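You operate a simulated robot arm through the tools that you are given. There is no shell and no other tool.

Carry out the task below with a simulated robot arm. There is one attempt and no reset: what you move stays moved.

Task
Level the gauge plate, then touch the brass depth gauge to the spool's wire and draw it back.
Fine: turn both level knobs, opposite ways, till the bubble lies between the lines. Where these are worked on the way, their far stop is far enough and under half their travel is too little: brass depth gauge.

Only the result counts: the job must be done as asked and must still hold three seconds after the hand-in. Knocking over, shifting, dropping, spilling or breaking anything else fails it.

Robot
A 7-joint arm with a two-finger parallel gripper on a trunk, on a base that drives. Base frame: it is fixed to the floor where the robot stands at the start and does not move with it; the origin is under the middle of the robot, x ahead of it, y to its left, z up. Readings come in mm, rad, newtons and seconds.
With the tool pointing down near the work surface it reaches from about 200 to 700 mm from the robot's upright axis, wherever it stands. Its first joint turns from -2.897 to 2.897 rad. Places, roughly: blue level knob [3700, 1400, 1000]; brass depth gauge [3600, 1800, 1100]; gauge plate [3700, 1600, 1000]; orange level knob [3600, 1600, 1000]; part-full spool [3750, 1500, 1000]. Payload 3.43 kg.
The TCP is the grasp point between the finger pads, 34 mm short of the fingertips. In the tool frame z runs along the fingers and y along their closing line. The gripper opens to 128 mm. The fingers are 24 mm wide and 12 mm thick; the gripper's body (48 by 130 mm) begins 96 mm behind the TCP.
Orientation is that of the tool frame in the base frame, as a unit quaternion [x, y, z, w]. With the fingers straight down and closing along the base's y, the tool's x points along the base's -x, its y along +y and its z along -z.

Tools
- The arm moves only by the tool play_rows. Its argument "plan" is a list that holds one entry, the list of rows, each a list of 7 numbers: the shift along the base's x, y, z in cm, then the turn, a rotation vector about the base's x, y, z in rad, then the finger opening in cm, from 0 to 12.8. In form: [[[dx, dy, dz, ax, ay, az, grip], ...]]. A call has 1 to 20 rows; each row shifts and turns the commanded pose from where the row before left it. Rows are played at 5 a second. More than 50 mm and 0.15 rad between two rows, or a gripper value outside its range, and nothing of the call is played. A pose out of reach is approached as far as the arm can. The call stops where the force on the tool passes 60 N (or 10 N more than at its start, if that is more) or the arm is blocked; 0.2 s more then pass. Each finger travels about 108 mm/s and halts on what it meets, pressing with about 35 N; the grip force reading is that of the motor and also rises with nothing between the fingers. The clock runs only during rows and for 0.2 s after the last one: add rows that do not move to give the fingers time. The reply holds the time, the measured pose of the TCP, the force on the tool along the base axes, the opening and the grip force, in the units named above and with some noise, with the torque about the TCP (base axes, N m) and any sound that the robot's microphone picked up.
- Cameras (640 x 400 px; columns grow to the right, rows downward): "scene" is now at [5.6, 145.3, 1468.1]; the picture's right is [0.05, -1.00, 0.00], its down [-0.50, -0.03, -0.87] and it looks along [0.86, 0.04, -0.50] (base axes); focal length 255 px, centre (320, 200). "wrist" rides on the gripper at [76, -11, -160] in the tool frame; the picture's right is [0.15, 0.99, 0.00], its down [-0.88, 0.13, -0.46] and it looks along [-0.45, 0.07, 0.89] (tool axes); focal length 234 px, centre (320, 200). There is no depth. A picture from a camera that has moved, and an enlarged one, comes with that camera's place and axes in the base frame and with its lens. The place of the scene camera against the robot may be out by one fixed shift of up to 18 mm in any direction.
- get_image(camera): a new picture of that camera. It takes no simulated time.
- move_column(by): slides the trunk up (or, below 0, down) by that many mm; the arm and the scene camera ride with it, the base frame stays. It gives what a move gives, with no picture.
- base_move(legs): drives the robot by 1 to 6 legs, each [ahead, left, turn to the left] in mm, mm and rad, along the robot's own axes; the way and the turn of a leg run together, so that a leg with both is an arc; at most 1500 mm and 3.142 rad a leg. The arm and the cameras ride along, it lands a little off, and it stops where it bumps. It gives what a move gives.
- aim_head(pan, tilt): turns the head with the scene camera to pan (to the left, within 1.501 rad either way) and tilt (down, from -0.506 to 1.204), counted from straight ahead of the robot. It gives what a move gives.
- inspect(camera, box): a new picture of the part [left, top, right, bottom] of that camera's present view, enlarged. It takes no simulated time.
- hand_in(): hands the job in; it is judged then, once.

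Nothing tells you exact positions but the pictures and the camera data. Unless the task says otherwise, let go and move clear before handing in.

The tools are called after "Request:" by a JSON object that holds its "api" and its "payload". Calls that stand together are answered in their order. play_rows: Moves the arm, as the interface text tells. Its arguments: {"type":"object","properties":{"plan":{"type":"array","items":{"type":"array","items":{"type":"array","items":{"type":"number"}}}}},"required":["plan"]} The other tools are called the same way: move_column (by) slides the trunk up or down; base_move (legs) drives the base; aim_head (pan, tilt) turns the head that bears the scene camera; get_image (camera) takes a picture; inspect (camera, box) takes an enlarged picture of a part of a camera's view; hand_in () hands the job in.

At the start:

```text
clock: 0.0
position: [450.5, -46.8, 1139.8]
ee_rot: [0.0, 1.0, 0.0, 0.0]
force: [0.3, -0.4, -0.5]
torque: [0.02, -0.03, 0.0]
grip_width: 128.2
finger_force: 0.0
trunk travel left (down, up): [-150.0, 174.0]
robot x, y, heading: [2.3, -2.0, 0.003]
head pan, tilt: [0.051, 0.525]
```

scene: 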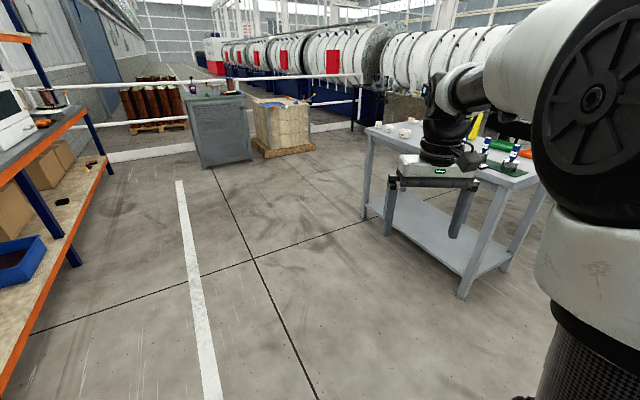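
wrist: 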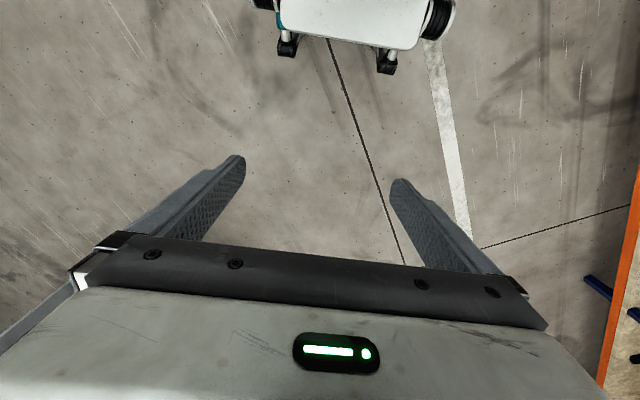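

The bench with the gauge plate should be the grey cabinet near pixel (220, 100) in the scene picture. I'll zoom in on it before I drive over.

Request:
{"api": "inspect", "payload": {"camera": "scene", "box": [170, 60, 270, 180]}}

Request:
{"api": "inspect", "payload": {"camera": "scene", "box": [0, 40, 400, 290]}}

```text
3.33 times, centred on (220, 120) of scene
camera zoom: at [5.6, 145.3, 1468.1], right [0.05, -1.0, 0.0], down [-0.5, -0.03, -0.87], along [0.86, 0.04, -0.5], focal length 851 px, centre (653, 467)
```

zoom: 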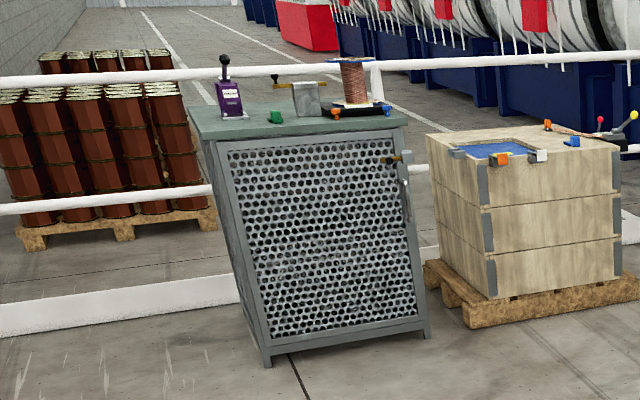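

```text
1.60 times, centred on (200, 165) of scene
camera zoom: at [5.6, 145.3, 1468.1], right [0.05, -1.0, 0.0], down [-0.5, -0.03, -0.87], along [0.86, 0.04, -0.5], focal length 409 px, centre (512, 256)
```

zoom: 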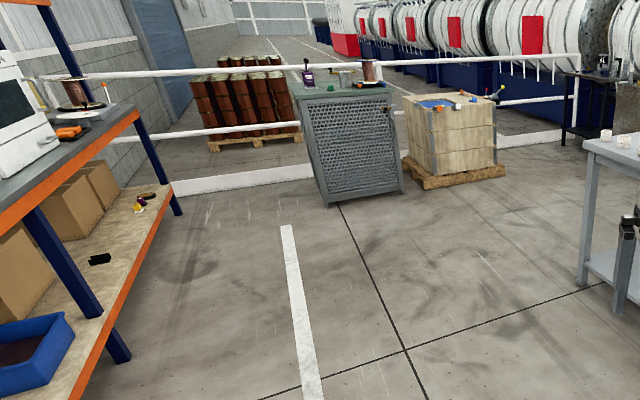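

The cabinet top carries the plate, knobs, spool and gauge. I'll drive towards it in stages and stop well short.

Request:
{"api": "base_move", "payload": {"legs": [[1200, 750, 0], [1200, 800, 0]]}}

Request:
{"api": "aim_head", "payload": {"pan": 0.0, "tilt": 0.45}}

Request:
{"api": "get_image", "payload": {"camera": "scene"}}

```text
clock: 15.3
position: [2862.6, 1498.3, 1141.1]
ee_rot: [0.001, 1.0, 0.0, 0.0]
force: [-0.4, -0.2, 0.0]
torque: [0.01, 0.0, 0.0]
grip_width: 128.1
finger_force: 0.2
trunk travel left (down, up): [-150.0, 174.0]
robot x, y, heading: [2412.6, 1544.4, -0.003]
head pan, tilt: [0.051, 0.525]
```

```text
clock: 16.0
position: [2862.6, 1499.3, 1140.9]
ee_rot: [0.003, 1.0, 0.0, 0.001]
force: [0.3, -0.1, -1.1]
torque: [-0.01, 0.02, 0.02]
grip_width: 128.3
finger_force: 0.1
trunk travel left (down, up): [-150.0, 174.0]
robot x, y, heading: [2412.3, 1548.8, -0.007]
head pan, tilt: [0.0, 0.45]
```

```text
taken
camera scene: at [2419.4, 1687.8, 1474.9], right [0.0, -1.0, 0.0], down [-0.44, 0.0, -0.9], along [0.9, 0.0, -0.44], focal length 255 px, centre (320, 200)
```

scene: 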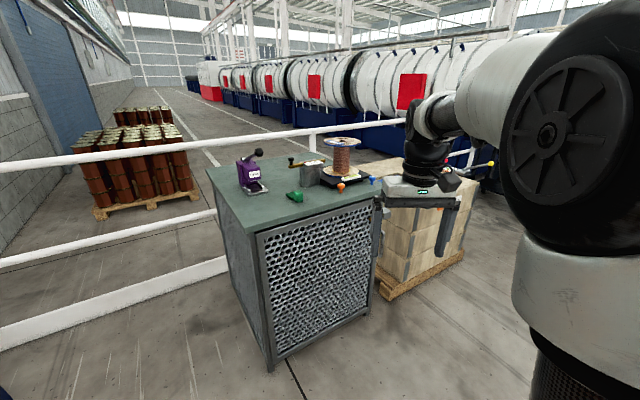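

Request:
{"api": "inspect", "payload": {"camera": "scene", "box": [220, 120, 400, 232]}}

Request:
{"api": "inspect", "payload": {"camera": "scene", "box": [280, 125, 390, 194]}}

```text
3.56 times, centred on (310, 176) of scene
camera zoom: at [2419.4, 1687.8, 1474.9], right [0.0, -1.0, 0.0], down [-0.44, 0.0, -0.9], along [0.9, 0.0, -0.44], focal length 908 px, centre (356, 285)
```

zoom: 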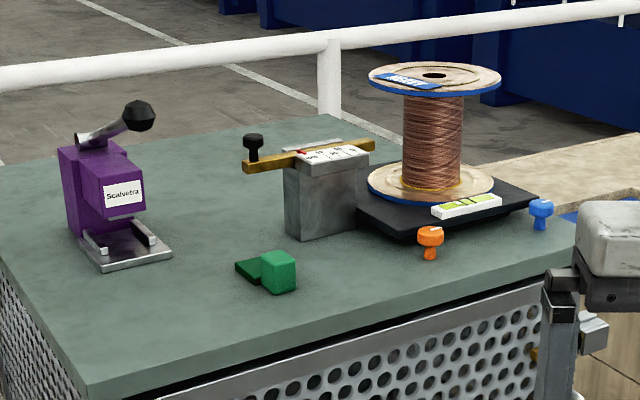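

```text
5.80 times, centred on (335, 160) of scene
camera zoom: at [2419.4, 1687.8, 1474.9], right [0.0, -1.0, 0.0], down [-0.44, 0.0, -0.9], along [0.9, 0.0, -0.44], focal length 1480 px, centre (233, 435)
```

zoom: 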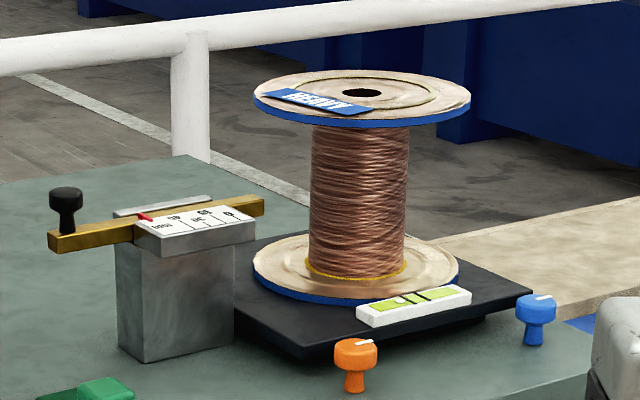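

The cabinet is turned about 0.6 rad. The orange and blue knobs stand at its front edge, with the brass gauge bar behind them pointing at the spool. I'll raise the trunk for clearance, then drive to face the front squarely.

Request:
{"api": "move_column", "payload": {"by": 160}}

Request:
{"api": "base_move", "payload": {"legs": [[560, -430, 0], [0, 0, 0.62]]}}

Request:
{"api": "aim_head", "payload": {"pan": 0.0, "tilt": 0.65}}

Request:
{"api": "get_image", "payload": {"camera": "scene"}}

Request:
{"api": "get_image", "payload": {"camera": "wrist"}}

```text
clock: 17.8
position: [2862.6, 1498.3, 1299.3]
ee_rot: [0.002, 1.0, 0.0, 0.0]
force: [0.0, 0.3, 0.6]
torque: [0.03, 0.02, 0.02]
grip_width: 128.1
finger_force: 0.1
trunk travel left (down, up): [-310.0, 14.0]
robot x, y, heading: [2411.1, 1548.6, -0.005]
head pan, tilt: [0.0, 0.45]
```

```text
clock: 24.2
position: [3364.5, 1330.7, 1300.5]
ee_rot: [-0.299, 0.954, 0.0, 0.001]
force: [0.6, 0.1, -1.1]
torque: [0.0, -0.02, 0.0]
grip_width: 128.2
finger_force: 0.1
trunk travel left (down, up): [-310.0, 14.0]
robot x, y, heading: [2967.5, 1107.2, 0.611]
head pan, tilt: [0.0, 0.45]
```

```text
clock: 25.0
position: [3364.7, 1330.7, 1301.0]
ee_rot: [-0.299, 0.954, -0.001, -0.001]
force: [-0.5, -0.8, -0.2]
torque: [0.01, 0.0, -0.02]
grip_width: 128.1
finger_force: 0.1
trunk travel left (down, up): [-310.0, 14.0]
robot x, y, heading: [2970.3, 1115.0, 0.608]
head pan, tilt: [0.0, 0.649]
```

```text
taken
camera scene: at [2890.5, 1225.7, 1617.1], right [0.57, -0.82, 0.0], down [-0.5, -0.35, -0.8], along [0.65, 0.46, -0.6], focal length 255 px, centre (320, 200)
```

scene: 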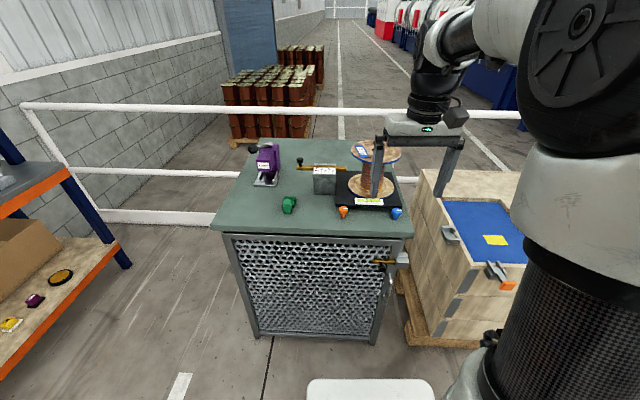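

```text
taken
camera wrist: at [3308.0, 1277.8, 1460.6], right [-0.69, 0.73, 0.0], down [0.65, 0.61, 0.46], along [0.33, 0.31, -0.89], focal length 234 px, centre (320, 200)
```

wrist: 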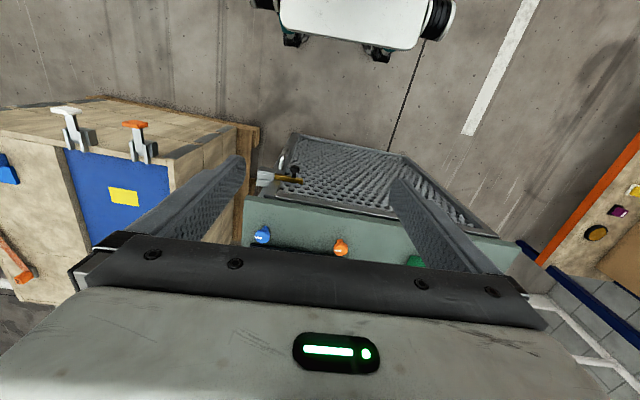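

The cabinet is now seen squarely. I'll zoom in on the plate, knobs, bubble and gauge.

Request:
{"api": "inspect", "payload": {"camera": "scene", "box": [240, 125, 420, 237]}}

Request:
{"api": "inspect", "payload": {"camera": "scene", "box": [325, 180, 415, 236]}}

Request:
{"api": "inspect", "payload": {"camera": "scene", "box": [285, 145, 375, 201]}}

Request:
{"api": "inspect", "payload": {"camera": "wrist", "box": [220, 180, 460, 280]}}

```text
3.56 times, centred on (330, 181) of scene
camera zoom: at [2890.5, 1225.7, 1617.1], right [0.57, -0.82, 0.0], down [-0.5, -0.35, -0.8], along [0.65, 0.46, -0.6], focal length 908 px, centre (284, 268)
```

zoom: 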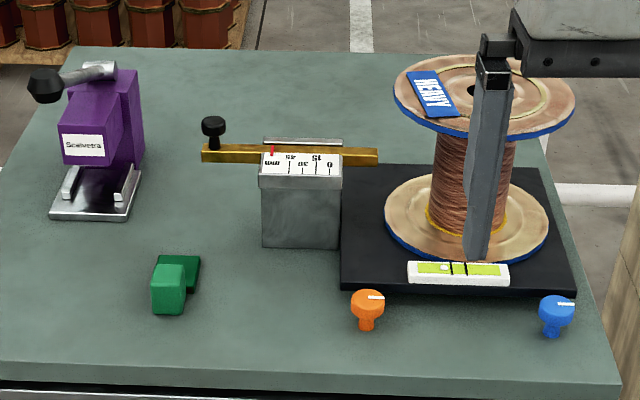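

```text
7.11 times, centred on (370, 208) of scene
camera zoom: at [2890.5, 1225.7, 1617.1], right [0.57, -0.82, 0.0], down [-0.5, -0.35, -0.8], along [0.65, 0.46, -0.6], focal length 1816 px, centre (-36, 143)
```

zoom: 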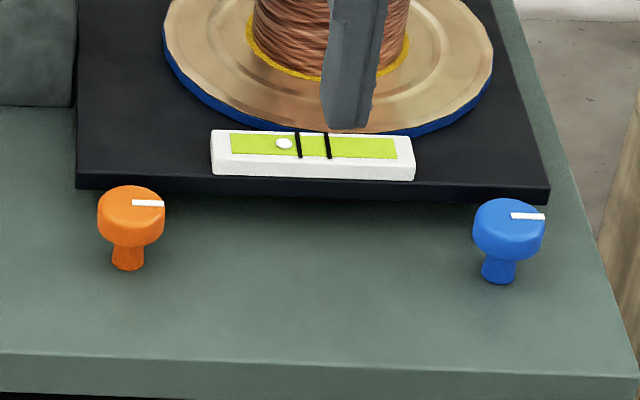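

```text
7.11 times, centred on (330, 173) of scene
camera zoom: at [2890.5, 1225.7, 1617.1], right [0.57, -0.82, 0.0], down [-0.5, -0.35, -0.8], along [0.65, 0.46, -0.6], focal length 1816 px, centre (249, 392)
```

zoom: 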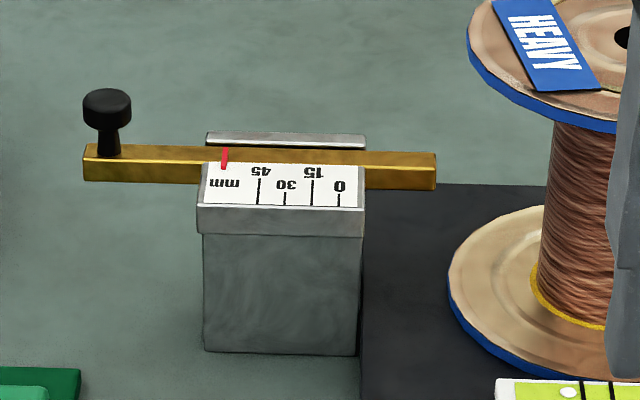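

```text
2.67 times, centred on (340, 230) of wrist
camera zoom: at [3308.0, 1277.8, 1460.6], right [-0.69, 0.73, 0.0], down [0.65, 0.61, 0.46], along [0.33, 0.31, -0.89], focal length 624 px, centre (267, 120)
```

zoom: 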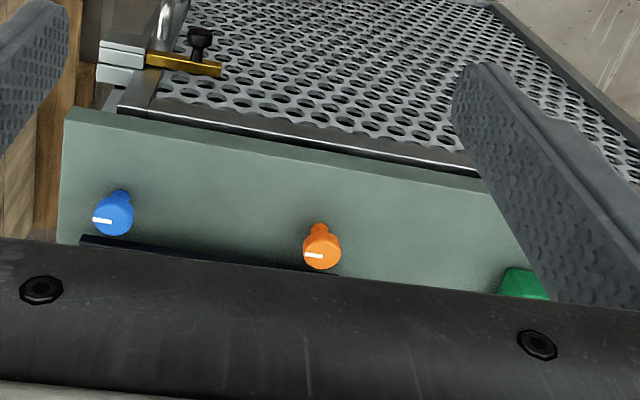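

The bubble sits left of the lines, so the left side is high. The knobs are about 720 mm ahead of the robot and the gauge handle about 1020 mm. I'll move closer carefully, then check the front clearance.

Request:
{"api": "base_move", "payload": {"legs": [[180, 60, 0]]}}

Request:
{"api": "aim_head", "payload": {"pan": -0.1, "tilt": 1.1}}

Request:
{"api": "get_image", "payload": {"camera": "scene"}}

Request:
{"api": "get_image", "payload": {"camera": "wrist"}}

```text
clock: 26.5
position: [3477.0, 1483.0, 1300.7]
ee_rot: [-0.3, 0.954, 0.0, -0.001]
force: [-0.2, -0.5, 0.0]
torque: [-0.01, 0.02, -0.06]
grip_width: 128.0
finger_force: 0.0
trunk travel left (down, up): [-310.0, 14.0]
robot x, y, heading: [3078.2, 1263.3, 0.611]
head pan, tilt: [0.0, 0.649]
```

```text
clock: 27.4
position: [3476.7, 1480.3, 1301.2]
ee_rot: [-0.3, 0.954, 0.0, 0.0]
force: [0.1, 0.4, 0.9]
torque: [-0.01, 0.0, 0.03]
grip_width: 127.9
finger_force: 0.1
trunk travel left (down, up): [-310.0, 14.0]
robot x, y, heading: [3081.3, 1262.9, 0.61]
head pan, tilt: [-0.099, 1.1]
```

```text
taken
camera scene: at [2986.2, 1357.2, 1582.8], right [0.49, -0.87, 0.0], down [-0.78, -0.43, -0.45], along [0.4, 0.22, -0.89], focal length 255 px, centre (320, 200)
```

scene: 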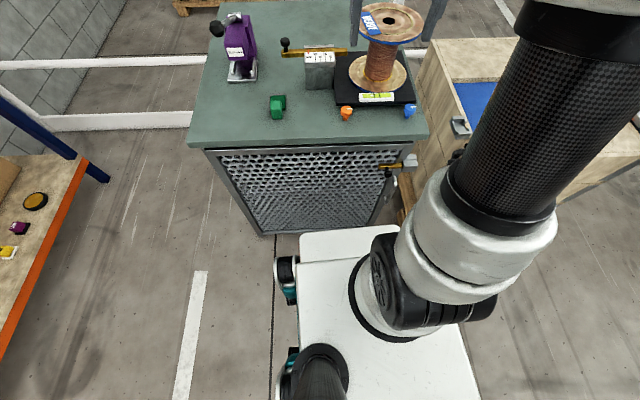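

```text
taken
camera wrist: at [3419.7, 1428.2, 1460.6], right [-0.69, 0.73, 0.0], down [0.65, 0.61, 0.46], along [0.33, 0.31, -0.89], focal length 234 px, centre (320, 200)
```

wrist: 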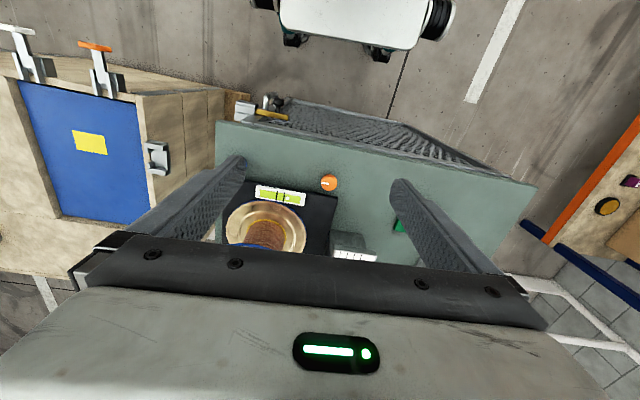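

The base front is about 200 mm short of the table edge. I'll go 130 mm ahead and 100 mm to the left, which puts both the knobs and the gauge in reach.

Request:
{"api": "base_move", "payload": {"legs": [[130, 100, 0]]}}

Request:
{"api": "aim_head", "payload": {"pan": -0.1, "tilt": 1.0}}

Request:
{"api": "get_image", "payload": {"camera": "scene"}}

Request:
{"api": "get_image", "payload": {"camera": "wrist"}}

```text
clock: 29.0
position: [3525.5, 1636.9, 1300.6]
ee_rot: [-0.3, 0.954, 0.0, 0.0]
force: [0.6, -0.2, -0.4]
torque: [0.05, -0.02, 0.01]
grip_width: 128.0
finger_force: 0.0
trunk travel left (down, up): [-310.0, 14.0]
robot x, y, heading: [3131.4, 1416.3, 0.606]
head pan, tilt: [-0.099, 1.1]
```

```text
clock: 29.7
position: [3526.6, 1637.1, 1301.1]
ee_rot: [-0.299, 0.954, 0.0, 0.0]
force: [0.1, 1.1, -0.2]
torque: [0.0, 0.01, 0.01]
grip_width: 127.9
finger_force: 0.0
trunk travel left (down, up): [-310.0, 14.0]
robot x, y, heading: [3127.6, 1418.8, 0.606]
head pan, tilt: [-0.099, 1.0]
```

```text
taken
camera scene: at [3041.2, 1515.8, 1589.3], right [0.49, -0.87, 0.0], down [-0.73, -0.41, -0.54], along [0.47, 0.26, -0.84], focal length 255 px, centre (320, 200)
```

scene: 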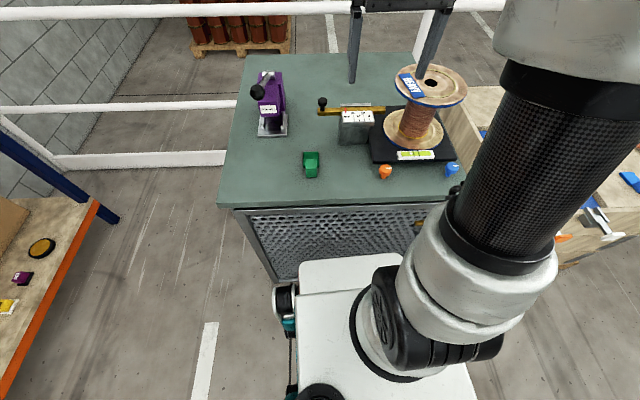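

```text
taken
camera wrist: at [3469.0, 1583.8, 1460.7], right [-0.69, 0.73, 0.0], down [0.65, 0.61, 0.46], along [0.33, 0.31, -0.89], focal length 234 px, centre (320, 200)
```

wrist: 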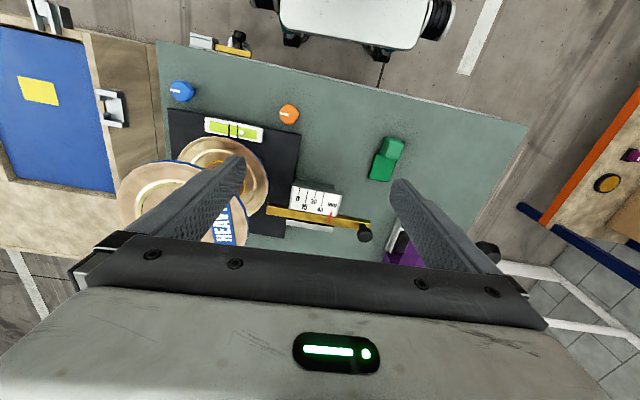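

The wrist views agree on these positions: orange knob about (3551, 1579, 980) and blue about (3658, 1410, 980). I'll move above the orange knob and lower the trunk part-way to check.

Request:
{"api": "play_rows", "payload": {"plan": [[[1.2, -2.9, 0, 0, 0, 0, 8], [1.2, -2.9, 0, 0, 0, 0, 8], [0, 0, -4, 0, 0, -0.035, 8], [0, 0, -4, 0, 0, 0, 8], [0, 0, 0, 0, 0, 0, 8]]]}}

Request:
{"api": "move_column", "payload": {"by": -120}}

Request:
{"api": "get_image", "payload": {"camera": "wrist"}}

Request:
{"api": "get_image", "payload": {"camera": "scene"}}

```text
clock: 30.9
position: [3548.6, 1578.9, 1220.6]
ee_rot: [-0.284, 0.959, 0.0, 0.0]
force: [0.2, 0.3, -0.9]
torque: [-0.01, 0.01, 0.01]
grip_width: 79.9
finger_force: 0.1
trunk travel left (down, up): [-310.0, 14.0]
robot x, y, heading: [3129.2, 1418.3, 0.611]
head pan, tilt: [-0.099, 1.0]
```

```text
clock: 32.4
position: [3548.7, 1579.4, 1101.0]
ee_rot: [-0.284, 0.959, 0.0, -0.001]
force: [-0.1, 0.5, -0.6]
torque: [0.0, -0.03, -0.04]
grip_width: 79.8
finger_force: 0.1
trunk travel left (down, up): [-190.0, 134.0]
robot x, y, heading: [3124.6, 1416.2, 0.61]
head pan, tilt: [-0.099, 1.0]
```

```text
taken
camera wrist: at [3491.0, 1528.1, 1260.9], right [-0.66, 0.75, 0.0], down [0.67, 0.59, 0.46], along [0.34, 0.3, -0.89], focal length 234 px, centre (320, 200)
```

wrist: 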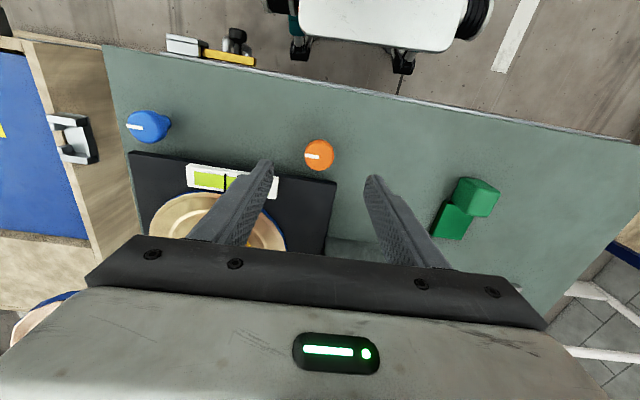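

```text
taken
camera scene: at [3041.2, 1515.8, 1469.4], right [0.49, -0.87, 0.0], down [-0.73, -0.41, -0.54], along [0.47, 0.26, -0.84], focal length 255 px, centre (320, 200)
```

scene: 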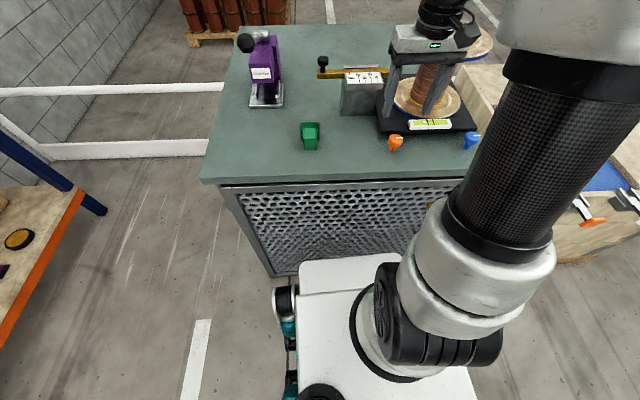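

The orange knob is confirmed near (3552, 1580, 980). I'll go down around it with the fingers parted and close on the head.

Request:
{"api": "play_rows", "payload": {"plan": [[[0.2, 0.05, -4, 0, 0, 0, 7], [0.2, 0.05, -4, 0, 0, 0, 7], [0, 0, -3.4, 0, 0, 0, 7], [0, 0, 0, 0, 0, 0, 7]]]}}

Request:
{"api": "get_image", "payload": {"camera": "wrist"}}

Request:
{"api": "inspect", "payload": {"camera": "scene", "box": [340, 60, 500, 160]}}

```text
clock: 33.4
position: [3552.9, 1581.5, 986.4]
ee_rot: [-0.283, 0.959, 0.0, 0.0]
force: [0.0, 0.0, 1.3]
torque: [0.01, 0.02, -0.01]
grip_width: 70.1
finger_force: 0.1
trunk travel left (down, up): [-190.0, 134.0]
robot x, y, heading: [3127.1, 1417.9, 0.61]
head pan, tilt: [-0.099, 1.0]
```

```text
taken
camera wrist: at [3495.2, 1529.9, 1146.5], right [-0.66, 0.75, 0.0], down [0.67, 0.59, 0.46], along [0.34, 0.3, -0.89], focal length 234 px, centre (320, 200)
```

wrist: 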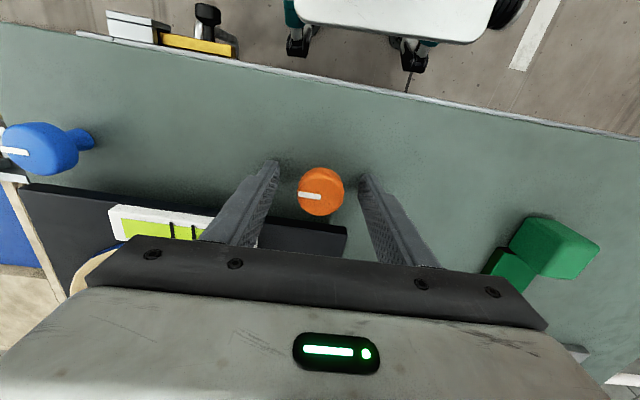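

```text
4.00 times, centred on (420, 110) of scene
camera zoom: at [3041.3, 1515.9, 1469.4], right [0.49, -0.87, 0.0], down [-0.73, -0.41, -0.54], along [0.47, 0.26, -0.84], focal length 1022 px, centre (-80, 560)
```

zoom: 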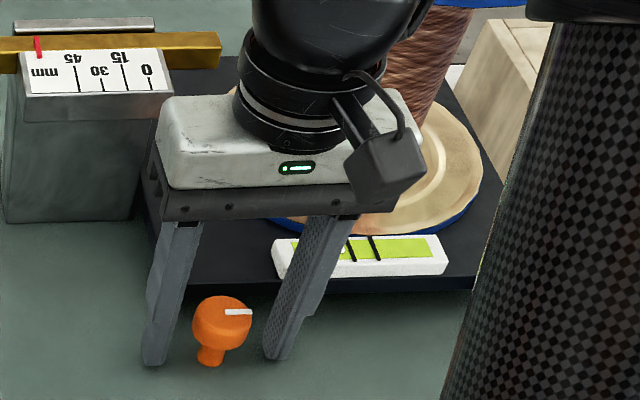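

The fingers straddle the orange knob squarely, with the bubble still left of the lines. I'll close on it and check the grip.

Request:
{"api": "play_rows", "payload": {"plan": [[[0, 0, 0, 0, 0, 0, 3], [0, 0, 0, 0, 0, 0, 3], [0, 0, 0, 0, 0, 0, 3], [0, 0, 0, 0, 0, 0, 3]]]}}

Request:
{"api": "get_image", "payload": {"camera": "wrist"}}

```text
clock: 34.4
position: [3552.8, 1581.1, 986.9]
ee_rot: [-0.284, 0.959, 0.0, 0.0]
force: [-1.3, 2.8, -2.8]
torque: [0.2, -0.22, -0.02]
grip_width: 35.1
finger_force: 45.0
trunk travel left (down, up): [-190.0, 134.0]
robot x, y, heading: [3130.0, 1416.7, 0.611]
head pan, tilt: [-0.099, 1.0]
```

```text
taken
camera wrist: at [3494.9, 1530.2, 1146.7], right [-0.66, 0.75, 0.0], down [0.67, 0.59, 0.46], along [0.34, 0.3, -0.89], focal length 234 px, centre (320, 200)
```

wrist: 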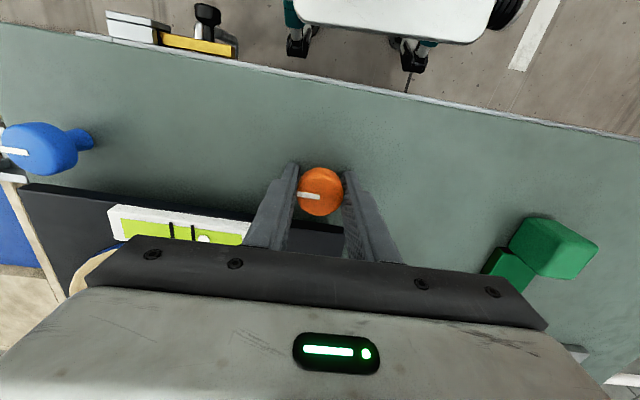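

The knob is gripped at 35 mm, and the bubble shows in the wrist view just outside the lines. I'll try a small turn of +0.3 rad and watch which way it goes.

Request:
{"api": "play_rows", "payload": {"plan": [[[0, 0, 0, 0, 0, 0.1, 3], [0, 0, 0, 0, 0, 0.1, 3], [0, 0, 0, 0, 0, 0.1, 3], [0, 0, 0, 0, 0, 0, 3]]]}}

Request:
{"api": "get_image", "payload": {"camera": "wrist"}}

Request:
{"api": "inspect", "payload": {"camera": "scene", "box": [340, 60, 500, 160]}}

```text
clock: 35.4
position: [3554.0, 1580.9, 986.3]
ee_rot: [-0.424, 0.906, 0.0, 0.0]
force: [-1.3, 5.5, -4.5]
torque: [0.03, 0.07, -0.02]
grip_width: 35.3
finger_force: 45.2
trunk travel left (down, up): [-190.0, 134.0]
robot x, y, heading: [3126.2, 1416.6, 0.607]
head pan, tilt: [-0.099, 1.0]
```

```text
taken
camera wrist: at [3512.6, 1515.3, 1146.7], right [-0.85, 0.52, 0.0], down [0.46, 0.76, 0.46], along [0.24, 0.39, -0.89], focal length 234 px, centre (320, 200)
```

wrist: 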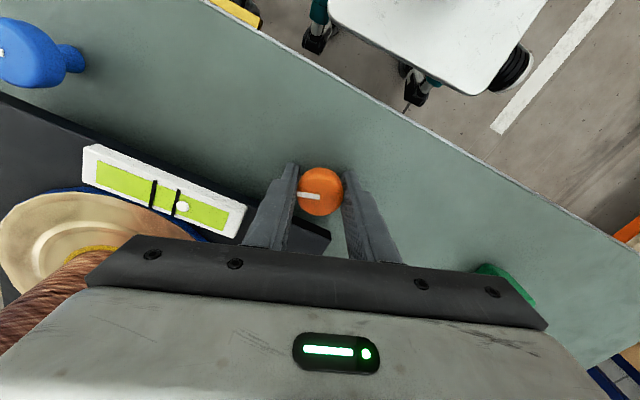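

```text
4.00 times, centred on (420, 110) of scene
camera zoom: at [3041.3, 1516.4, 1469.3], right [0.49, -0.87, 0.0], down [-0.73, -0.41, -0.54], along [0.47, 0.26, -0.84], focal length 1022 px, centre (-80, 560)
```

zoom: 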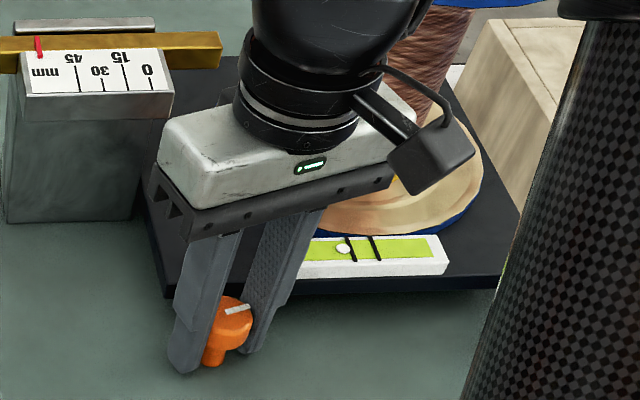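

Request:
{"api": "inspect", "payload": {"camera": "wrist", "box": [70, 130, 270, 255]}}

Request:
{"api": "inspect", "payload": {"camera": "scene", "box": [400, 105, 480, 155]}}

```text
3.20 times, centred on (170, 192) of wrist
camera zoom: at [3512.6, 1515.3, 1146.7], right [-0.85, 0.52, 0.0], down [0.46, 0.76, 0.46], along [0.24, 0.39, -0.89], focal length 749 px, centre (800, 224)
```

zoom: 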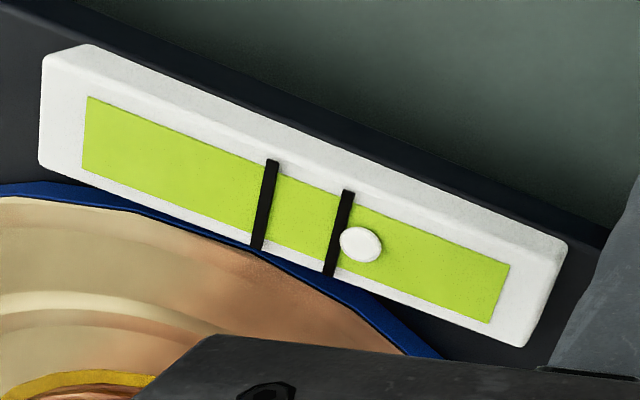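

```text
8.00 times, centred on (440, 130) of scene
camera zoom: at [3041.3, 1516.4, 1469.3], right [0.49, -0.87, 0.0], down [-0.73, -0.41, -0.54], along [0.47, 0.26, -0.84], focal length 2043 px, centre (-640, 760)
```

zoom: 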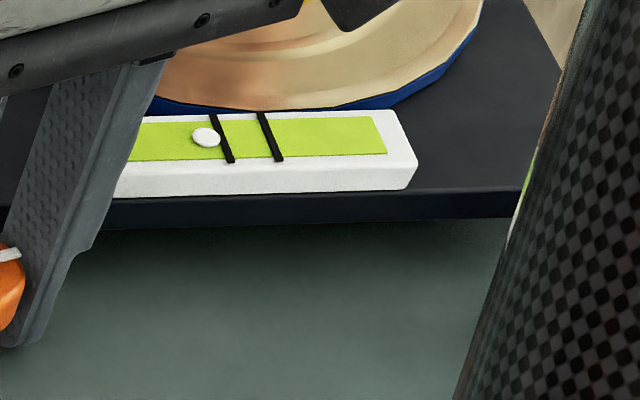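

Turning the orange knob counter-clockwise moves the bubble towards the lines. I'll carry on the same way and keep comparing.

Request:
{"api": "play_rows", "payload": {"plan": [[[0, 0, 0, 0, 0, 0.12, 3], [0, 0, 0, 0, 0, 0.12, 3], [0, 0, 0, 0, 0, 0.12, 3], [0, 0, 0, 0, 0, 0, 3]]]}}

Request:
{"api": "inspect", "payload": {"camera": "scene", "box": [400, 105, 480, 155]}}

Request:
{"api": "get_image", "payload": {"camera": "wrist"}}

```text
clock: 36.4
position: [3552.2, 1581.8, 987.2]
ee_rot: [-0.579, 0.815, 0.0, 0.0]
force: [0.0, 7.6, -4.1]
torque: [-0.02, 0.07, -0.02]
grip_width: 35.7
finger_force: 45.0
trunk travel left (down, up): [-190.0, 134.0]
robot x, y, heading: [3129.9, 1419.3, 0.609]
head pan, tilt: [-0.099, 1.0]
```

```text
8.00 times, centred on (440, 130) of scene
camera zoom: at [3041.4, 1516.6, 1469.3], right [0.49, -0.87, 0.0], down [-0.73, -0.41, -0.54], along [0.47, 0.26, -0.84], focal length 2043 px, centre (-640, 760)
```

zoom: 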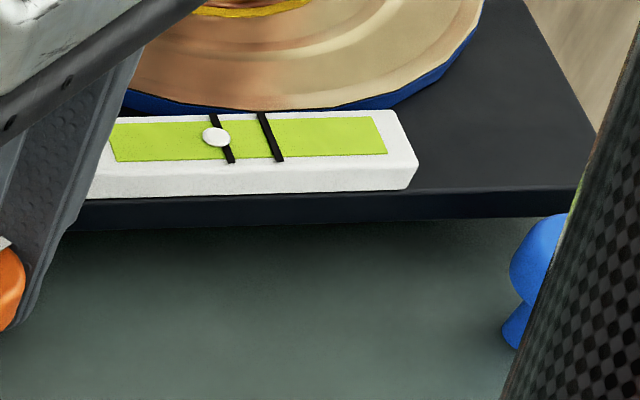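

```text
taken
camera wrist: at [3538.3, 1505.3, 1146.7], right [-0.98, 0.19, 0.0], down [0.17, 0.87, 0.46], along [0.09, 0.45, -0.89], focal length 234 px, centre (320, 200)
```

wrist: 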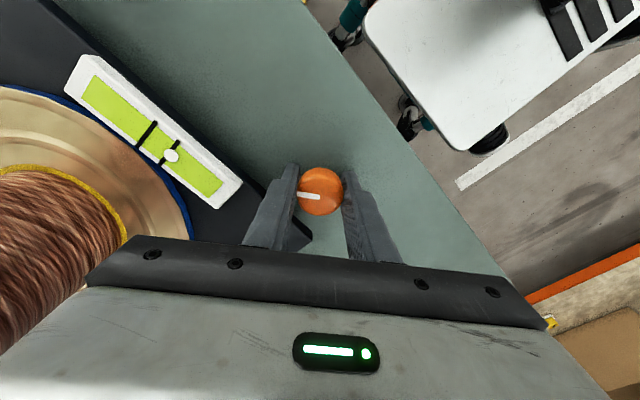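

About 1.1 rad more is needed in all. I'll give orange another 0.2 rad, release it gently, and rise.

Request:
{"api": "play_rows", "payload": {"plan": [[[0, 0, 0, 0, 0, 0.1, 3], [0, 0, 0, 0, 0, 0.1, 3], [0, 0, 0, 0, 0, 0, 3], [0, 0, 0, 0, 0, 0, 4.6], [0, 0, 0, 0, 0, 0, 4.6], [0, 0, 3, 0, 0, 0, 4.6], [0, 0, 4, 0, 0, 0, 4.6], [0, 0, 4, 0, 0, 0, 6], [0, 0, 2, 0, 0, 0, 7]]]}}

Request:
{"api": "inspect", "payload": {"camera": "scene", "box": [380, 95, 480, 157]}}

```text
clock: 38.4
position: [3553.5, 1579.3, 1118.6]
ee_rot: [-0.657, 0.754, 0.0, 0.0]
force: [-0.2, 0.3, -0.6]
torque: [0.04, -0.04, 0.01]
grip_width: 69.9
finger_force: 0.1
trunk travel left (down, up): [-190.0, 134.0]
robot x, y, heading: [3132.1, 1417.8, 0.611]
head pan, tilt: [-0.099, 1.0]
```

```text
6.40 times, centred on (430, 126) of scene
camera zoom: at [3041.1, 1515.8, 1469.3], right [0.49, -0.87, 0.0], down [-0.73, -0.41, -0.54], along [0.47, 0.26, -0.84], focal length 1634 px, centre (-384, 674)
```

zoom: 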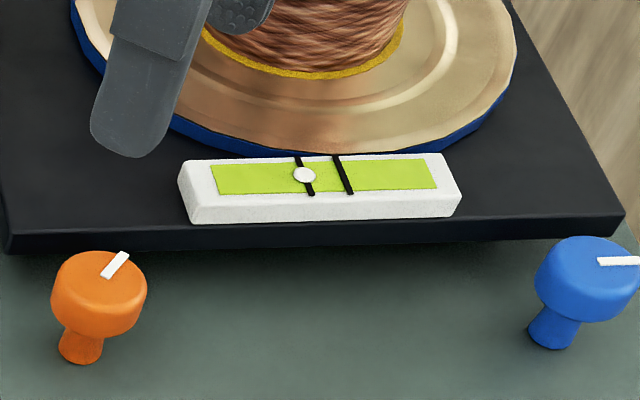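

The bubble now straddles the near line. Next is the blue knob, so I'll move above it and keep the current wrist angle, which leaves room for a clockwise turn.

Request:
{"api": "play_rows", "payload": {"plan": [[[2.1, -3.4, 0, 0, 0, 0, 7], [2.1, -3.4, 0, 0, 0, 0, 7], [2.1, -3.4, 0, 0, 0, 0, 7], [2.1, -3.4, 0, 0, 0, 0, 7], [2.1, -3.3, 0, 0, 0, 0, 7], [0, 0, 0, 0, 0, 0, 7]]]}}

Request:
{"api": "get_image", "payload": {"camera": "wrist"}}

Request:
{"api": "get_image", "payload": {"camera": "scene"}}

```text
clock: 39.8
position: [3659.8, 1409.8, 1116.8]
ee_rot: [-0.657, 0.754, 0.0, 0.0]
force: [0.7, -0.3, -0.2]
torque: [0.01, 0.0, -0.01]
grip_width: 70.1
finger_force: 0.0
trunk travel left (down, up): [-190.0, 134.0]
robot x, y, heading: [3127.5, 1418.5, 0.608]
head pan, tilt: [-0.099, 1.0]
```

```text
taken
camera wrist: at [3659.5, 1333.0, 1275.9], right [-1.0, -0.01, 0.0], down [-0.01, 0.89, 0.46], along [-0.01, 0.46, -0.89], focal length 234 px, centre (320, 200)
```

wrist: 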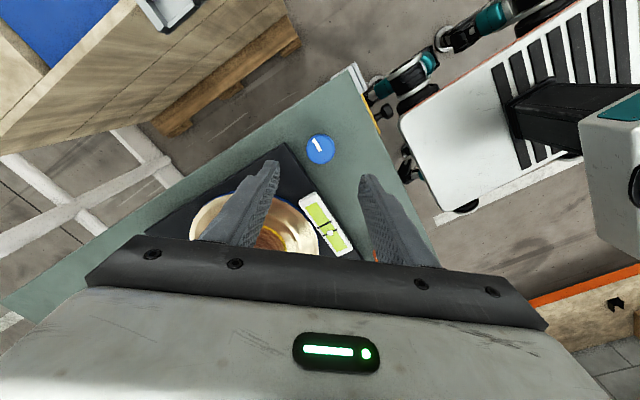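

```text
taken
camera scene: at [3041.3, 1515.7, 1469.4], right [0.49, -0.87, 0.0], down [-0.73, -0.41, -0.54], along [0.47, 0.26, -0.84], focal length 255 px, centre (320, 200)
```

scene: 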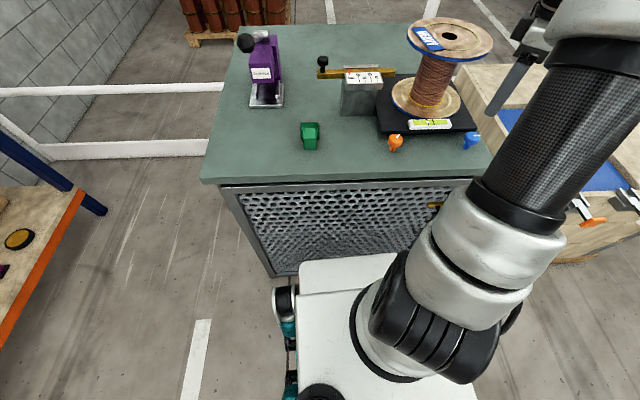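

The blue knob is confirmed near (3657, 1412). I'll turn the wrist back slightly for plate clearance, narrow the opening, and go down.

Request:
{"api": "play_rows", "payload": {"plan": [[[-0.15, 0.2, 0, 0, 0, -0.09, 5.2], [0, 0, -3, 0, 0, -0.09, 5.2], [0, 0, -4, 0, 0, 0, 5.2], [0, 0, -2, 0, 0, 0, 5.2], [0, 0, 0, 0, 0, 0, 5.2]]]}}

Request:
{"api": "get_image", "payload": {"camera": "wrist"}}

```text
clock: 41.0
position: [3657.0, 1411.8, 1026.0]
ee_rot: [-0.586, 0.81, 0.0, 0.0]
force: [1.1, 0.1, 0.3]
torque: [-0.01, -0.02, 0.0]
grip_width: 51.9
finger_force: 0.1
trunk travel left (down, up): [-190.0, 134.0]
robot x, y, heading: [3130.5, 1414.7, 0.608]
head pan, tilt: [-0.099, 1.0]
```

```text
taken
camera wrist: at [3643.4, 1336.7, 1186.0], right [-0.99, 0.17, 0.0], down [0.15, 0.88, 0.46], along [0.08, 0.45, -0.89], focal length 234 px, centre (320, 200)
```

wrist: 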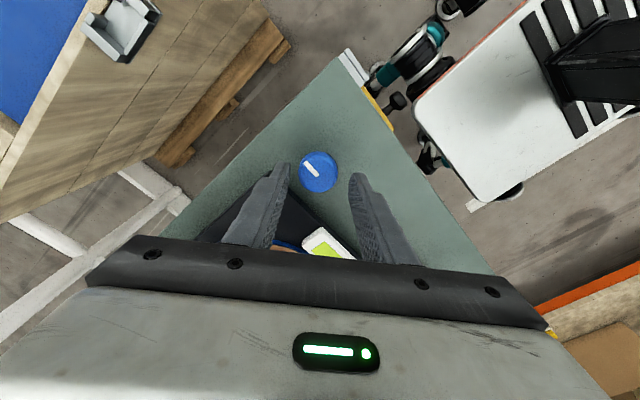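

Request:
{"api": "play_rows", "payload": {"plan": [[[0.05, 0.05, -2, 0, 0, 0, 5.2], [0, 0, -2, 0, 0, 0, 5.2], [0, 0, 0, 0, 0, 0, 3], [0, 0, 0, 0, 0, 0, 3], [0, 0, 0, 0, 0, 0, 3]]]}}

Request:
{"api": "get_image", "payload": {"camera": "wrist"}}

Request:
{"api": "inspect", "payload": {"camera": "scene", "box": [380, 95, 480, 157]}}

```text
clock: 42.2
position: [3660.3, 1413.0, 987.7]
ee_rot: [-0.587, 0.81, -0.001, 0.001]
force: [11.6, -5.0, 0.2]
torque: [-0.23, -0.31, -0.02]
grip_width: 35.4
finger_force: 45.4
trunk travel left (down, up): [-190.0, 134.0]
robot x, y, heading: [3127.7, 1416.4, 0.612]
head pan, tilt: [-0.099, 1.0]
```

```text
taken
camera wrist: at [3644.7, 1336.3, 1147.0], right [-0.99, 0.17, 0.0], down [0.15, 0.88, 0.46], along [0.08, 0.45, -0.89], focal length 234 px, centre (320, 200)
```

wrist: 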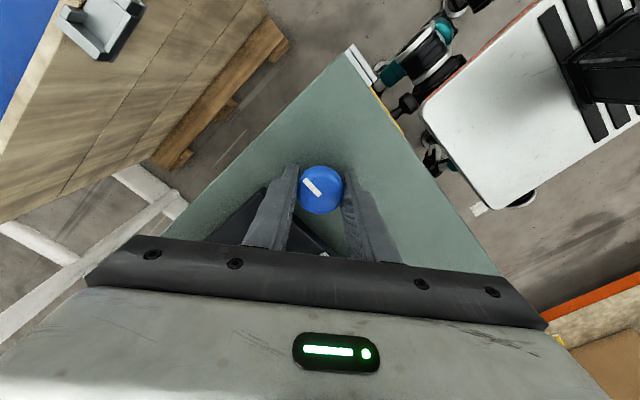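

```text
6.40 times, centred on (430, 126) of scene
camera zoom: at [3042.2, 1515.5, 1469.5], right [0.49, -0.87, 0.0], down [-0.74, -0.41, -0.54], along [0.47, 0.26, -0.84], focal length 1634 px, centre (-384, 674)
```

zoom: 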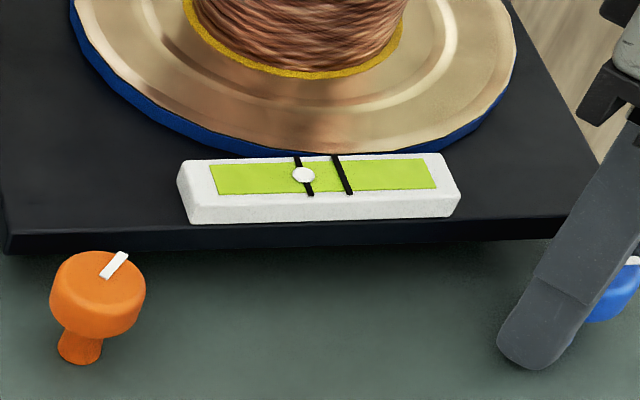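

Gripped, with a slight side load that I'll relieve while turning. I'll turn blue clockwise by 0.5 rad first.

Request:
{"api": "play_rows", "payload": {"plan": [[[0.2, -0.05, 0, 0, 0, 0, 3], [0, 0, 0, 0, 0, -0.1, 3], [0, 0, 0, 0, 0, -0.1, 3], [0, 0, 0, 0, 0, -0.1, 3], [0, 0, 0, 0, 0, -0.1, 3], [0, 0, 0, 0, 0, -0.1, 3], [0, 0, 0, 0, 0, 0, 3]]]}}

Request:
{"api": "get_image", "payload": {"camera": "wrist"}}

Request:
{"api": "inspect", "payload": {"camera": "scene", "box": [380, 95, 480, 157]}}

```text
clock: 43.8
position: [3658.9, 1413.1, 986.7]
ee_rot: [-0.368, 0.93, 0.001, 0.0]
force: [3.2, -9.3, 8.9]
torque: [-0.5, 0.36, -0.01]
grip_width: 35.2
finger_force: 45.2
trunk travel left (down, up): [-190.0, 134.0]
robot x, y, heading: [3126.9, 1415.5, 0.606]
head pan, tilt: [-0.099, 1.0]
```

```text
taken
camera wrist: at [3610.7, 1351.6, 1147.0], right [-0.78, 0.62, 0.0], down [0.55, 0.7, 0.46], along [0.28, 0.36, -0.89], focal length 234 px, centre (320, 200)
```

wrist: 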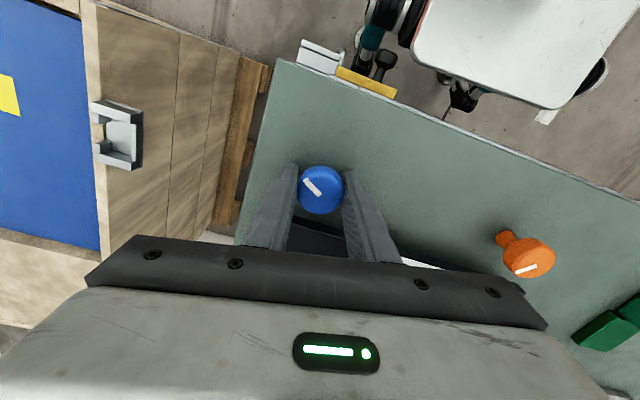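

```text
6.40 times, centred on (430, 126) of scene
camera zoom: at [3040.8, 1515.1, 1469.5], right [0.49, -0.87, 0.0], down [-0.73, -0.41, -0.54], along [0.47, 0.26, -0.84], focal length 1634 px, centre (-384, 674)
```

zoom: 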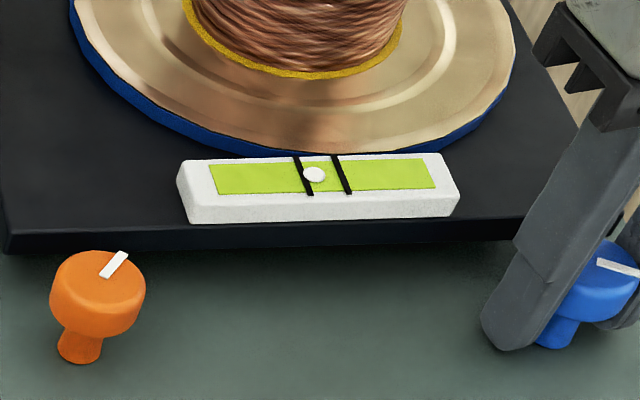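

The bubble is moving in as hoped, about half-way to the centre. I'll turn another 0.45 rad clockwise.

Request:
{"api": "play_rows", "payload": {"plan": [[[0, 0, 0, 0, 0, -0.09, 3], [0, 0, 0, 0, 0, -0.09, 3], [0, 0, 0, 0, 0, -0.09, 3], [0, 0, 0, 0, 0, -0.09, 3], [0, 0, 0, 0, 0, -0.09, 3], [0, 0, 0, 0, 0, 0, 3]]]}}

Request:
{"api": "get_image", "payload": {"camera": "wrist"}}

Request:
{"api": "inspect", "payload": {"camera": "scene", "box": [380, 95, 480, 157]}}

```text
clock: 45.2
position: [3659.7, 1410.9, 986.8]
ee_rot: [-0.151, 0.989, 0.0, 0.001]
force: [3.3, -13.5, 7.8]
torque: [-0.11, -0.33, 0.02]
grip_width: 35.2
finger_force: 45.1
trunk travel left (down, up): [-190.0, 134.0]
robot x, y, heading: [3128.7, 1416.2, 0.607]
head pan, tilt: [-0.099, 1.0]
```

```text
taken
camera wrist: at [3589.5, 1377.9, 1146.9], right [-0.43, 0.9, 0.0], down [0.8, 0.39, 0.46], along [0.41, 0.2, -0.89], focal length 234 px, centre (320, 200)
```

wrist: 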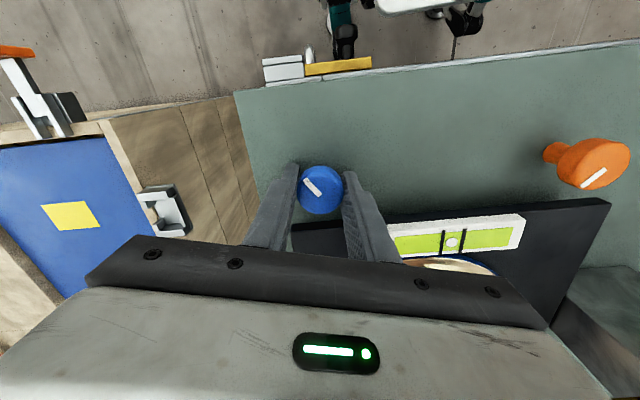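

```text
6.40 times, centred on (430, 126) of scene
camera zoom: at [3040.8, 1514.6, 1469.4], right [0.49, -0.87, 0.0], down [-0.73, -0.41, -0.54], along [0.47, 0.26, -0.84], focal length 1634 px, centre (-384, 674)
```

zoom: 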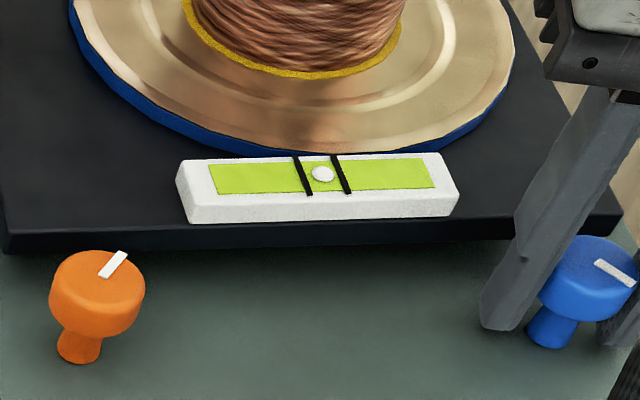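

The bubble now lies centred between the lines. I'll release gently and rise clear.

Request:
{"api": "play_rows", "payload": {"plan": [[[-0.05, 0.15, 0, 0, 0, 0, 3], [0, 0, 0, 0, 0, 0, 5], [0, 0, 0, 0, 0, 0, 5], [0, 0, 3, 0, 0, 0, 5], [0, 0, 4, 0, 0, 0, 5], [0, 0, 4, 0, 0, 0, 5], [0, 0, 2, 0, 0, 0, 5], [0, 0, 0, 0, 0, 0, 5]]]}}

Request:
{"api": "get_image", "payload": {"camera": "wrist"}}

Request:
{"api": "inspect", "payload": {"camera": "scene", "box": [380, 95, 480, 157]}}

Request:
{"api": "inspect", "payload": {"camera": "scene", "box": [300, 20, 500, 145]}}

```text
clock: 47.0
position: [3657.6, 1416.0, 1116.9]
ee_rot: [-0.152, 0.988, 0.0, 0.0]
force: [0.1, 0.2, 0.9]
torque: [0.01, 0.0, 0.0]
grip_width: 49.9
finger_force: 0.0
trunk travel left (down, up): [-190.0, 134.0]
robot x, y, heading: [3130.2, 1415.5, 0.612]
head pan, tilt: [-0.099, 1.0]
```

```text
taken
camera wrist: at [3588.7, 1381.2, 1277.0], right [-0.44, 0.9, 0.0], down [0.8, 0.39, 0.46], along [0.41, 0.2, -0.89], focal length 234 px, centre (320, 200)
```

wrist: 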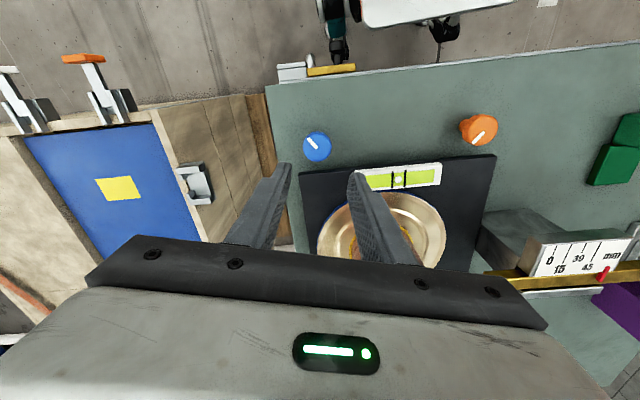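

```text
6.40 times, centred on (430, 126) of scene
camera zoom: at [3041.1, 1515.8, 1469.4], right [0.49, -0.87, 0.0], down [-0.73, -0.41, -0.54], along [0.47, 0.26, -0.84], focal length 1634 px, centre (-384, 674)
```

zoom: 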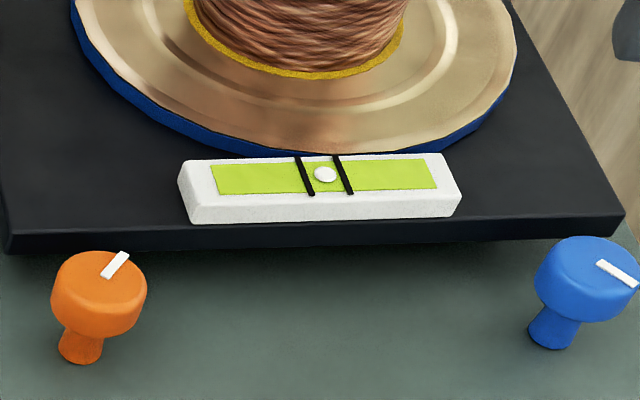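

```text
3.20 times, centred on (400, 82) of scene
camera zoom: at [3041.1, 1515.8, 1469.4], right [0.49, -0.87, 0.0], down [-0.73, -0.41, -0.54], along [0.47, 0.26, -0.84], focal length 817 px, centre (64, 576)
```

zoom: 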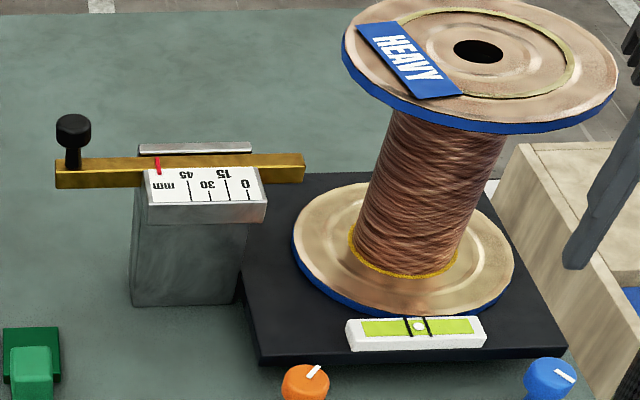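

The plate is level and holding. Next is the gauge: its handle is near (3592, 1814, 1110). I'll raise the trunk and carry the gripper above the handle at a safe height.

Request:
{"api": "move_column", "payload": {"by": 130}}

Request:
{"api": "play_rows", "payload": {"plan": [[[0, 0, 3, 0, 0, 0, 5], [-0.72, 4.3, 0, 0, 0, 0.1, 5], [-0.72, 4.3, 0, 0, 0, 0.1, 5], [-0.72, 4.3, 0, 0, 0, 0.065, 5], [-0.72, 4.3, 0, 0, 0, 0, 5], [-0.72, 4.3, 0, 0, 0, 0, 5], [-0.72, 4.3, 0, 0, 0, 0, 5], [-0.72, 4.3, 0, 0, 0, 0, 6], [-0.72, 4.3, 0, 0, 0, 0, 7], [0, 2, 0, 0, 0, 0, 7], [0, 0, 0, 0, 0, 0, 7]]]}}

Request:
{"api": "get_image", "payload": {"camera": "wrist"}}

Request:
{"api": "get_image", "payload": {"camera": "scene"}}

```text
clock: 48.6
position: [3659.6, 1413.6, 1245.8]
ee_rot: [-0.152, 0.988, 0.001, 0.0]
force: [-0.1, 0.3, 0.8]
torque: [-0.03, -0.02, -0.04]
grip_width: 50.1
finger_force: 0.0
trunk travel left (down, up): [-320.0, 4.0]
robot x, y, heading: [3129.1, 1416.8, 0.606]
head pan, tilt: [-0.099, 1.0]
```

```text
clock: 51.0
position: [3601.9, 1779.8, 1276.1]
ee_rot: [-0.281, 0.96, 0.0, 0.0]
force: [-0.2, 0.1, 0.2]
torque: [0.01, -0.03, 0.03]
grip_width: 70.2
finger_force: 0.1
trunk travel left (down, up): [-320.0, 4.0]
robot x, y, heading: [3129.8, 1421.8, 0.615]
head pan, tilt: [-0.099, 1.0]
```

```text
taken
camera wrist: at [3542.7, 1728.1, 1435.6], right [-0.66, 0.75, 0.0], down [0.67, 0.58, 0.46], along [0.34, 0.3, -0.89], focal length 234 px, centre (320, 200)
```

wrist: 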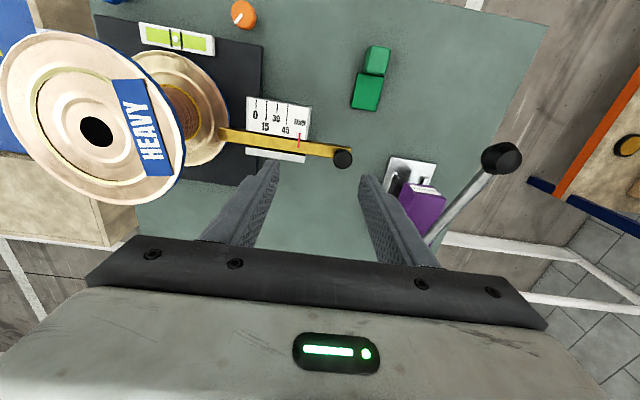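

```text
taken
camera scene: at [3041.2, 1515.8, 1599.4], right [0.49, -0.87, 0.0], down [-0.73, -0.41, -0.54], along [0.47, 0.26, -0.84], focal length 255 px, centre (320, 200)
```

scene: 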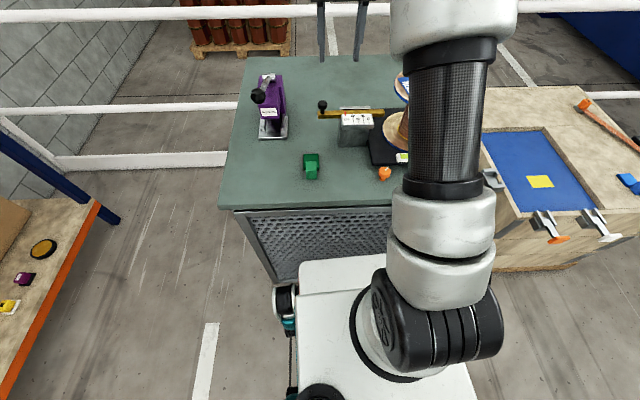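

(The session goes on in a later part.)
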